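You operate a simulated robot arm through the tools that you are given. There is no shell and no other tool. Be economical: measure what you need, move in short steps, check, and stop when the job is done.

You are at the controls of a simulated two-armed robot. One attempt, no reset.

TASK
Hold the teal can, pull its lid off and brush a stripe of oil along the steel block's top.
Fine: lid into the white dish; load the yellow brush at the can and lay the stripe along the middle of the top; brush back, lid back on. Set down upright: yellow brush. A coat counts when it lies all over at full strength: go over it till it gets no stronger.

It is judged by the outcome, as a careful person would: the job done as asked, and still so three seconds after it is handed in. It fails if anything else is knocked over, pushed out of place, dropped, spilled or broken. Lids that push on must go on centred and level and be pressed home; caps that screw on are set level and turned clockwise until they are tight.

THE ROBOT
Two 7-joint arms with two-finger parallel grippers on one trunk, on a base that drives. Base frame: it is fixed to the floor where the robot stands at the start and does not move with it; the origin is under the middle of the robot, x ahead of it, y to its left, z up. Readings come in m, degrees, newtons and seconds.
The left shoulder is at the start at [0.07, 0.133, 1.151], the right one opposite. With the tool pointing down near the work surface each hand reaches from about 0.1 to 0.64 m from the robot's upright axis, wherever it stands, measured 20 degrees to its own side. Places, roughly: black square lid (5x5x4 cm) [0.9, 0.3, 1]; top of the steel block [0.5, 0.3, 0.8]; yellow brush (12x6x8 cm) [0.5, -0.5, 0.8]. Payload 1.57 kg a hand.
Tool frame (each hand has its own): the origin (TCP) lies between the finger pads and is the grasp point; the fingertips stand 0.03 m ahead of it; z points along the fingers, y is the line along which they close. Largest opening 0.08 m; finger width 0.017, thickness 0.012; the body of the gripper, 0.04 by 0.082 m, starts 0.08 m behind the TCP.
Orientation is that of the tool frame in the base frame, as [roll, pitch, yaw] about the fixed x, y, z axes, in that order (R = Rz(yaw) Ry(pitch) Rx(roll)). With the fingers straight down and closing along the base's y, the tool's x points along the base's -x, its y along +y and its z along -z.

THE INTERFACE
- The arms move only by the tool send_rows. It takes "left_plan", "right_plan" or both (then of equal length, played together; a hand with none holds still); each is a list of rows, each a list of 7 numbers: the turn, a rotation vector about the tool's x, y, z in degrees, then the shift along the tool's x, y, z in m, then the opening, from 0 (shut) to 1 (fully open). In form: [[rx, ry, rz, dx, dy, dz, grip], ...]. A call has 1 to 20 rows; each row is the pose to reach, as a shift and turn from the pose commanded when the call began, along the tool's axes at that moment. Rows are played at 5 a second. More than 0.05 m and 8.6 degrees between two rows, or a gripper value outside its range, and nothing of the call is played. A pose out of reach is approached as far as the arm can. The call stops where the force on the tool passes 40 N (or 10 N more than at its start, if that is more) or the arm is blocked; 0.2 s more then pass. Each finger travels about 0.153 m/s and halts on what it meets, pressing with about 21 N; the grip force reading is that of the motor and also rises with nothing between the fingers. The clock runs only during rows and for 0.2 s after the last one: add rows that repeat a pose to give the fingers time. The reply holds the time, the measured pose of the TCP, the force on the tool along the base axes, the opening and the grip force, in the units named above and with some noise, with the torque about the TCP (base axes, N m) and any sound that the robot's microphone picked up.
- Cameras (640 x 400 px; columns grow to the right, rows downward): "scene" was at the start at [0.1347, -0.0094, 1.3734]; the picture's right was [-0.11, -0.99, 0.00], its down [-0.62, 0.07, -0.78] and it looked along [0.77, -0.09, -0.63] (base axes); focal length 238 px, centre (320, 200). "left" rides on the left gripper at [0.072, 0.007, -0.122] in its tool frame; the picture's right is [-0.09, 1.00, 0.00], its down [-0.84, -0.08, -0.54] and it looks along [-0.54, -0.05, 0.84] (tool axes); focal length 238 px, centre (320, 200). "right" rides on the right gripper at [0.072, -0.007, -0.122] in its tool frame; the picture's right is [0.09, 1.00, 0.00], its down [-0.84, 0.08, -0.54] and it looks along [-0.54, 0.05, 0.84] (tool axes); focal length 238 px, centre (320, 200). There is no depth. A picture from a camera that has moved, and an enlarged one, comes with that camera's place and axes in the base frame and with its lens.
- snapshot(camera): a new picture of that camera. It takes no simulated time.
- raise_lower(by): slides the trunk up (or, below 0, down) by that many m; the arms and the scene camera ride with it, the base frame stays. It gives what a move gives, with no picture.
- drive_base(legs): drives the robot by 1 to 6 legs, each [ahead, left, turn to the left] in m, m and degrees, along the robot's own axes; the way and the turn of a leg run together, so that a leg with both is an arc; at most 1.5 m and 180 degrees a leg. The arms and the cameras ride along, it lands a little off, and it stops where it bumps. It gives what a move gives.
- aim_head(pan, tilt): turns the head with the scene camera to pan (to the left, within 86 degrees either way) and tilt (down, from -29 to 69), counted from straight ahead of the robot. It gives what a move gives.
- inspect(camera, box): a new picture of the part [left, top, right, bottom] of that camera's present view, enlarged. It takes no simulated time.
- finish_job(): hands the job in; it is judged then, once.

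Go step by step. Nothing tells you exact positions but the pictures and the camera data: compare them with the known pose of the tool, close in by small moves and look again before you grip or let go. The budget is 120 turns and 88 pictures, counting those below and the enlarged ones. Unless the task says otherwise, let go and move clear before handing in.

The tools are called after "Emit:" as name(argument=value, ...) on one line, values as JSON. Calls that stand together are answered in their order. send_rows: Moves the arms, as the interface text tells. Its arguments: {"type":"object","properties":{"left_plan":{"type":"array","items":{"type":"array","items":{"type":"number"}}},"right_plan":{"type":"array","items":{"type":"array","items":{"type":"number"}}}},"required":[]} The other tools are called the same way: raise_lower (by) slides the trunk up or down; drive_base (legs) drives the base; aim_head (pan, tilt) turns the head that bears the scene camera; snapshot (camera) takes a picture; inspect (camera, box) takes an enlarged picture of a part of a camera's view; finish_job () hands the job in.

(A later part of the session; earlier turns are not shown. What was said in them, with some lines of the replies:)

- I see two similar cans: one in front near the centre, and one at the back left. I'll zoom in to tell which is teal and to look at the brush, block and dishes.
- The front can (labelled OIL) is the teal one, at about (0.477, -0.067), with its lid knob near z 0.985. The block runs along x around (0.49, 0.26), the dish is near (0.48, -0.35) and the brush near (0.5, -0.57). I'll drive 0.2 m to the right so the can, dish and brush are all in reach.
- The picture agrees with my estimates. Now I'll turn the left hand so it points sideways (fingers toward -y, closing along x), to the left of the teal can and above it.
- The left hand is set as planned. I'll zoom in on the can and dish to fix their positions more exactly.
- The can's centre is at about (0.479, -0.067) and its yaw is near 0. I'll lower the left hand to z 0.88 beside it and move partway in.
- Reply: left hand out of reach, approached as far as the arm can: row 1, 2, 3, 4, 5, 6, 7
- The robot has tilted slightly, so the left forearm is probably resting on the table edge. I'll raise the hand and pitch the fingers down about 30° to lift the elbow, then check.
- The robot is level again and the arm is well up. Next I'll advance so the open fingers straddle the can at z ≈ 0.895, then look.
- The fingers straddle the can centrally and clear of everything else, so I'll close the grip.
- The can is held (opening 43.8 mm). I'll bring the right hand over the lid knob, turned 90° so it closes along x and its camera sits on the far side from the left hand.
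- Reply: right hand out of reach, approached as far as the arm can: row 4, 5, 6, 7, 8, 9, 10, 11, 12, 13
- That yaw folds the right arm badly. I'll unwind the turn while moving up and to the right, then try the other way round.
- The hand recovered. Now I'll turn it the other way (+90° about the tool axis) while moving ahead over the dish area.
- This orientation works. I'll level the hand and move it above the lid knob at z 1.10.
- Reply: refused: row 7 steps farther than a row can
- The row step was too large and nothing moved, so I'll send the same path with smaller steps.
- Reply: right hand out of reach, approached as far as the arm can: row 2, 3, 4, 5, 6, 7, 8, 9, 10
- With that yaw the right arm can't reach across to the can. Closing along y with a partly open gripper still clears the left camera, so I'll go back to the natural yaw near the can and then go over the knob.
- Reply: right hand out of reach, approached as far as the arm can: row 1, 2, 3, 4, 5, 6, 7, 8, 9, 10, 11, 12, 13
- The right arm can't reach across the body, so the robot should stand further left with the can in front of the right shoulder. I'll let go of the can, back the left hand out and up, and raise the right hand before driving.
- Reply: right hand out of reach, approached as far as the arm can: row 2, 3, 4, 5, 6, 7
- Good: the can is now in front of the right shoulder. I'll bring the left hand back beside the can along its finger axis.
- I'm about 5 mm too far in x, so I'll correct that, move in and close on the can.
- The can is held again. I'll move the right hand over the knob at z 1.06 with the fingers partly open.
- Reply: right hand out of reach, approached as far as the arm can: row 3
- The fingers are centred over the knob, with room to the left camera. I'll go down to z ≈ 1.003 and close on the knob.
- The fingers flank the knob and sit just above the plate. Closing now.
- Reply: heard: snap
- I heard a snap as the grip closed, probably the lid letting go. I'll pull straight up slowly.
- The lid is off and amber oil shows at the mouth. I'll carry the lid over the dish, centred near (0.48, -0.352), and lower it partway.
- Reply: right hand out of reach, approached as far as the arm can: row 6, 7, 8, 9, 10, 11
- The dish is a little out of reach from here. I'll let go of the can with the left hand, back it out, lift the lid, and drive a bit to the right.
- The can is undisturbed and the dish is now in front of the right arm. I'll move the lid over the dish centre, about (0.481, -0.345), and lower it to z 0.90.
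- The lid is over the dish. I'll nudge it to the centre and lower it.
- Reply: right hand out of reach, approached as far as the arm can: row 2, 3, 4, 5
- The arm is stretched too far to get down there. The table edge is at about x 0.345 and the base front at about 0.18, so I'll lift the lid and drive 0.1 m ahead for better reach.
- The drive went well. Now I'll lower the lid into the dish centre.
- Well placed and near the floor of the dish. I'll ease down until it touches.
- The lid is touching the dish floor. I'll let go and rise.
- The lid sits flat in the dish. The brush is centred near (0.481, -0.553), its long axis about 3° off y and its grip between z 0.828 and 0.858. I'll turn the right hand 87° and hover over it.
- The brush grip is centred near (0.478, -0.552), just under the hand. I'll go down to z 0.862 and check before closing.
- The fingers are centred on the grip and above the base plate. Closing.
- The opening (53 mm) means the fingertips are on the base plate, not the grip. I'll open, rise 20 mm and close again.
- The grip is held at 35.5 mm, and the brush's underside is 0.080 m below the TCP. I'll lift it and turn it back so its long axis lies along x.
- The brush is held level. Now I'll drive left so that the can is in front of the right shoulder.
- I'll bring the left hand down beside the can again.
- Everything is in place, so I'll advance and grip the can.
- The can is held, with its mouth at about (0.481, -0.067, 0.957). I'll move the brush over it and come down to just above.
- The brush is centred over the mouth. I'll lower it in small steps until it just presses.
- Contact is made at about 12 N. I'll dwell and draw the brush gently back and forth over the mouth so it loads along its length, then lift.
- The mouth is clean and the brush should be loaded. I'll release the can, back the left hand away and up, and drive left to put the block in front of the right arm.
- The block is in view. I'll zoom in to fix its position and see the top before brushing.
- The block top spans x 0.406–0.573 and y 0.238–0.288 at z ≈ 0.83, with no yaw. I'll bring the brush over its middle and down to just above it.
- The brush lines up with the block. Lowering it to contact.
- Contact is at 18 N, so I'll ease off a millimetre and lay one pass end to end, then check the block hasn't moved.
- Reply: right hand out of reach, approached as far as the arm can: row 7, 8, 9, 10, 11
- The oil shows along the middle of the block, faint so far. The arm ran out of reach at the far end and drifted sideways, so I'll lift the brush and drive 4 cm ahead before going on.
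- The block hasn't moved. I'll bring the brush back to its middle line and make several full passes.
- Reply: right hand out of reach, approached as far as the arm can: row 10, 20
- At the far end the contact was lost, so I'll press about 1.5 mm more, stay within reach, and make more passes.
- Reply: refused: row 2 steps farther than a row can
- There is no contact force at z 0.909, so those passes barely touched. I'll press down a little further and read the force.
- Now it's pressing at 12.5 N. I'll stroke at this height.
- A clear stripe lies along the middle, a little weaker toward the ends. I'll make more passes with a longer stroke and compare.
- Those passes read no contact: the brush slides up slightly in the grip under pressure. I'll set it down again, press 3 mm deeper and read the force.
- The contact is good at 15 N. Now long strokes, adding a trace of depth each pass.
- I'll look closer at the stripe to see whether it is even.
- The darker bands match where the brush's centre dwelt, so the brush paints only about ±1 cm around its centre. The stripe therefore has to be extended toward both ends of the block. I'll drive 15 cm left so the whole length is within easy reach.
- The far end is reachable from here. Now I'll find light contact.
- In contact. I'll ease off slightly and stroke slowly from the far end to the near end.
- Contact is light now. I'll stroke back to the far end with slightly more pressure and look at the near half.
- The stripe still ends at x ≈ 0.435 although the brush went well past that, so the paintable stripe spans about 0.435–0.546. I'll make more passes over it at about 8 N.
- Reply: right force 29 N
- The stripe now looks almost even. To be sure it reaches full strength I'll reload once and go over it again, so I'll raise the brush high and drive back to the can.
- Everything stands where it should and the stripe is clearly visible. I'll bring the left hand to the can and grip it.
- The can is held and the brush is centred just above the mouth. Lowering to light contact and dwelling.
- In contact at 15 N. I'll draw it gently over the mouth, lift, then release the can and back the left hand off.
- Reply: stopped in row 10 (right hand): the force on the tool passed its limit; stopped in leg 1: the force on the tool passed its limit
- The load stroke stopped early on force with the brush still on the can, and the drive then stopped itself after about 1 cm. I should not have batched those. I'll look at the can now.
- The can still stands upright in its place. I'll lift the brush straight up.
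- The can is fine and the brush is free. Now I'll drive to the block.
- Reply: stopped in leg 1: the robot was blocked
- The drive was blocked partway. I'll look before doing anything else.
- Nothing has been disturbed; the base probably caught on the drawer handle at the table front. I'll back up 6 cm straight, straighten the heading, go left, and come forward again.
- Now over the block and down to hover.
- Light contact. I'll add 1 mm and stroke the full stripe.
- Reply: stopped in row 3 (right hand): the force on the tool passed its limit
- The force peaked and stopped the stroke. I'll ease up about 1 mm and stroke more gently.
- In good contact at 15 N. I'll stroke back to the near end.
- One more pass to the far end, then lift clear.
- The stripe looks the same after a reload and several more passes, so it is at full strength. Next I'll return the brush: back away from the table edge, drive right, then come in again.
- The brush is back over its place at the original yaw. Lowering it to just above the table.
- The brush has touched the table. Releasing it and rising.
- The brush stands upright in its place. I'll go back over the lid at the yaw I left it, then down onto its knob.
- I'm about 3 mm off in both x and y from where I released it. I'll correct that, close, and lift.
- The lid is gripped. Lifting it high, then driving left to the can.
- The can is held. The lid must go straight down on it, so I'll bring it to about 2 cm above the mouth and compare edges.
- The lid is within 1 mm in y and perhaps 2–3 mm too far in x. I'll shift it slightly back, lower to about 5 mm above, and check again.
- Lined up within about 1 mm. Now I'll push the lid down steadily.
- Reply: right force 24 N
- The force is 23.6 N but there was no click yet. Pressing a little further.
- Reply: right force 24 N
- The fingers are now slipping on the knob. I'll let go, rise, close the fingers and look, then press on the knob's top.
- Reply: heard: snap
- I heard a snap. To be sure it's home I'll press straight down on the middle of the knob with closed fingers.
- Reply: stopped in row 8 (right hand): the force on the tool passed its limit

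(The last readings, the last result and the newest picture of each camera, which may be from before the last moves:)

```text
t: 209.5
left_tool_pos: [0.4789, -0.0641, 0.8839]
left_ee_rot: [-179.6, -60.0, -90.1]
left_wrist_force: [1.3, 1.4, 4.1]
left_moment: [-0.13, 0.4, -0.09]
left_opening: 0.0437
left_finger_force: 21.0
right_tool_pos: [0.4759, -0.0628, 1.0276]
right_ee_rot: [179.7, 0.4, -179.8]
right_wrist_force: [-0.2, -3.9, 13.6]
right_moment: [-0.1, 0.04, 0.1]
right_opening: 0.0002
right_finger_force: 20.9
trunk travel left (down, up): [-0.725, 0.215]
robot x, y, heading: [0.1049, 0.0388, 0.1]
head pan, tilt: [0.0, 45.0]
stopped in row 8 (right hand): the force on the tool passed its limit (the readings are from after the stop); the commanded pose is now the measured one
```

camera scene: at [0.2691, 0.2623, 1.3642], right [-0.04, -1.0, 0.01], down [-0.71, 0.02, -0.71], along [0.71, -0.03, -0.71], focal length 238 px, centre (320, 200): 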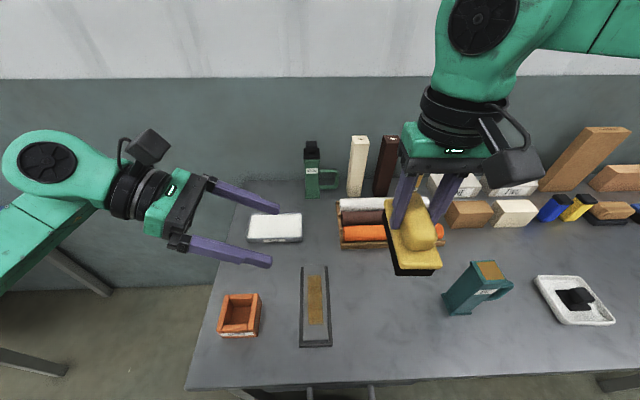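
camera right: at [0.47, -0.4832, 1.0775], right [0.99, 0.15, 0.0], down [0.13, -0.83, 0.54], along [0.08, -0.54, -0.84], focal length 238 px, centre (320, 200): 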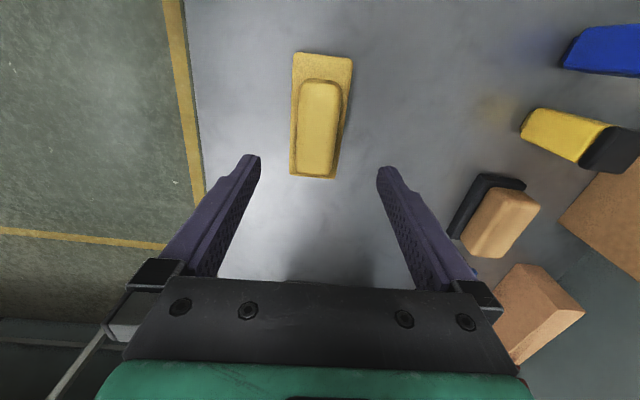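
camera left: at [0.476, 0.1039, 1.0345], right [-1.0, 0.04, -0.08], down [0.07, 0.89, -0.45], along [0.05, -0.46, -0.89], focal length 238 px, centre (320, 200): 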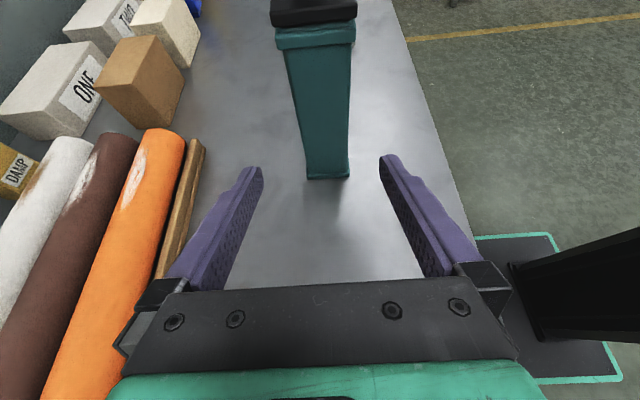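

The press passed 40 N with no give, and the knob top is at about z 0.998, so the lid is home. I'll raise the right hand.

Emit:
send_rows(right_plan=[[0, 0, 0, 0, 0, -0.01, 0], [0, 0, 0, 0, 0, -0.04, 0], [0, 0, 0, 0, 0, -0.08, 0], [0, 0, 0, 0, 0, -0.12, 0.1], [0, 0, 0, 0.03, -0.03, -0.15, 0.3], [0, 0, 0, 0.06, -0.06, -0.15, 0.5]])

Emit:
inspect(camera="scene", box=[325, 200, 425, 310])

```text
refused: row 5 steps farther than a row can; nothing moved
```

```text
3.64 times, centred on (375, 255) of scene
camera zoom: at [0.234, 0.0395, 1.3648], right [0.0, -1.0, 0.0], down [-0.71, 0.0, -0.71], along [0.71, 0.0, -0.71], focal length 865 px, centre (120, 0)
```

zoom: 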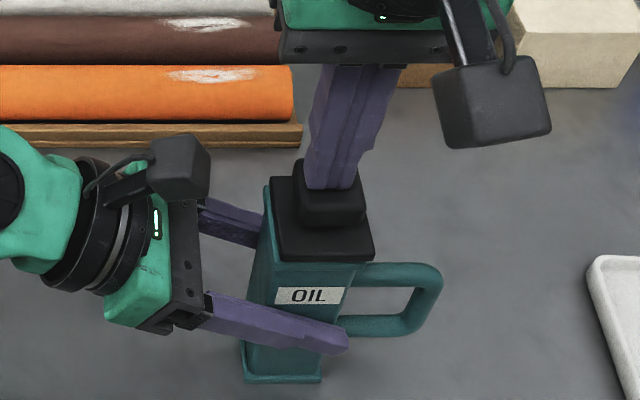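

Measured from this view, the lid's centre (y ≈ -0.065) matches the can's and its front edge is flush. Now I'll raise the right hand with smaller steps.

Emit:
send_rows(right_plan=[[0, 0, 0, 0, 0, -0.01, 0], [0, 0, 0, 0, 0, -0.04, 0], [0, 0, 0, 0, 0, -0.08, 0], [0, 0, 0, 0, 0, -0.12, 0.1], [0, 0, 0, 0.02, -0.02, -0.14, 0.3], [0, 0, 0, 0.045, -0.045, -0.14, 0.5], [0, 0, 0, 0.06, -0.075, -0.14, 0.5]])

```text
t: 211.1
left_tool_pos: [0.4768, -0.0639, 0.8829]
left_ee_rot: [-179.4, -60.0, -90.3]
left_wrist_force: [2.6, -1.9, 10.1]
left_moment: [-0.04, 0.15, 0.12]
left_opening: 0.0436
left_finger_force: 21.5
right_tool_pos: [0.4146, -0.1417, 1.1651]
right_ee_rot: [179.7, 0.3, -179.6]
right_wrist_force: [0.5, 0.3, 0.6]
right_moment: [-0.05, 0.0, -0.05]
right_opening: 0.0402
right_finger_force: 0.0
trunk travel left (down, up): [-0.725, 0.215]
robot x, y, heading: [0.1069, 0.0395, -0.0]
head pan, tilt: [0.0, 45.0]
```

Now I'll release the can with the left hand and back it out.

Emit:
send_rows(left_plan=[[0, 0, 0, 0, 0, 0, 0.65], [0, 0, 0, 0, 0, 0, 0.85], [0, 0, 0, 0, 0, 0, 1], [0, 0, 0, 0, 0, 0, 1], [0, 0, 0, -0.011, 0, -0.029, 1], [0, 0, 0, -0.021, 0, -0.058, 1], [0, 0, 0, -0.032, 0, -0.087, 1], [0, 0, 0, -0.042, 0, -0.1145, 1], [0, 0, 0, -0.012, 0, -0.15, 1], [0, 0, 0, 0.02, 0, -0.186, 1], [0, 0, 0, 0.052, 0, -0.222, 1]])

Emit:
snapshot(camera="scene")

```text
t: 213.5
left_tool_pos: [0.4759, 0.1014, 1.039]
left_ee_rot: [-179.8, -59.9, -89.9]
left_wrist_force: [-0.5, 0.8, 0.6]
left_moment: [0.03, -0.01, 0.01]
left_opening: 0.0799
left_finger_force: 0.0
right_tool_pos: [0.4174, -0.1391, 1.1661]
right_ee_rot: [179.8, 0.1, -179.7]
right_wrist_force: [0.0, 0.7, -0.8]
right_moment: [0.0, 0.0, 0.02]
right_opening: 0.04
right_finger_force: 0.2
trunk travel left (down, up): [-0.725, 0.215]
robot x, y, heading: [0.1056, 0.0382, -0.1]
head pan, tilt: [0.0, 45.0]
```

```text
0 pictures are left
camera scene: at [0.2355, 0.0397, 1.3645], right [0.0, -1.0, 0.0], down [-0.71, 0.0, -0.71], along [0.71, 0.0, -0.71], focal length 238 px, centre (320, 200)
```

scene: 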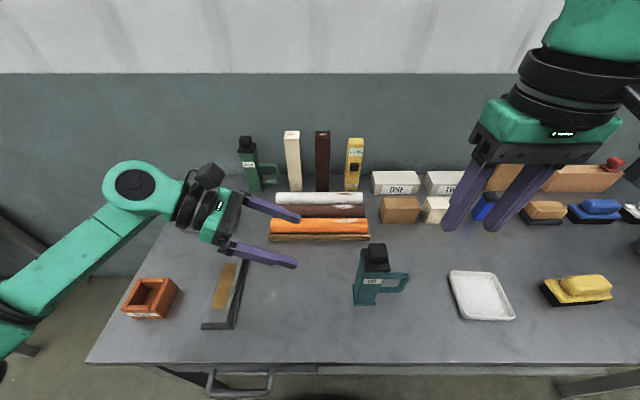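

The lid is on the can, the brush stands upright, the dish is empty, the stripe lies along the block, and both hands are clear, so I'm handing in.

Emit:
finish_job()

```text
The job is handed in.
```

I oiled a stripe along the middle of the steel block's top, set the yellow brush upright back in its place, and pressed the lid back onto the teal can. The lid took over 40 N without giving.

- **Coat:** the brush only ever painted a centred patch, about 11 cm of the block's roughly 17 cm length. Strokes past its ends added nothing. It looked no stronger after reloading the brush and going over it again.
- **Contact with the can:** while reloading, I started to drive with the brush still resting on the can. The robot stopped after about 1 cm. The can stayed upright and may have shifted by a few millimetres at most.
- **Blocked drive:** one drive was also blocked, probably by the drawer handle. I saw nothing moved.
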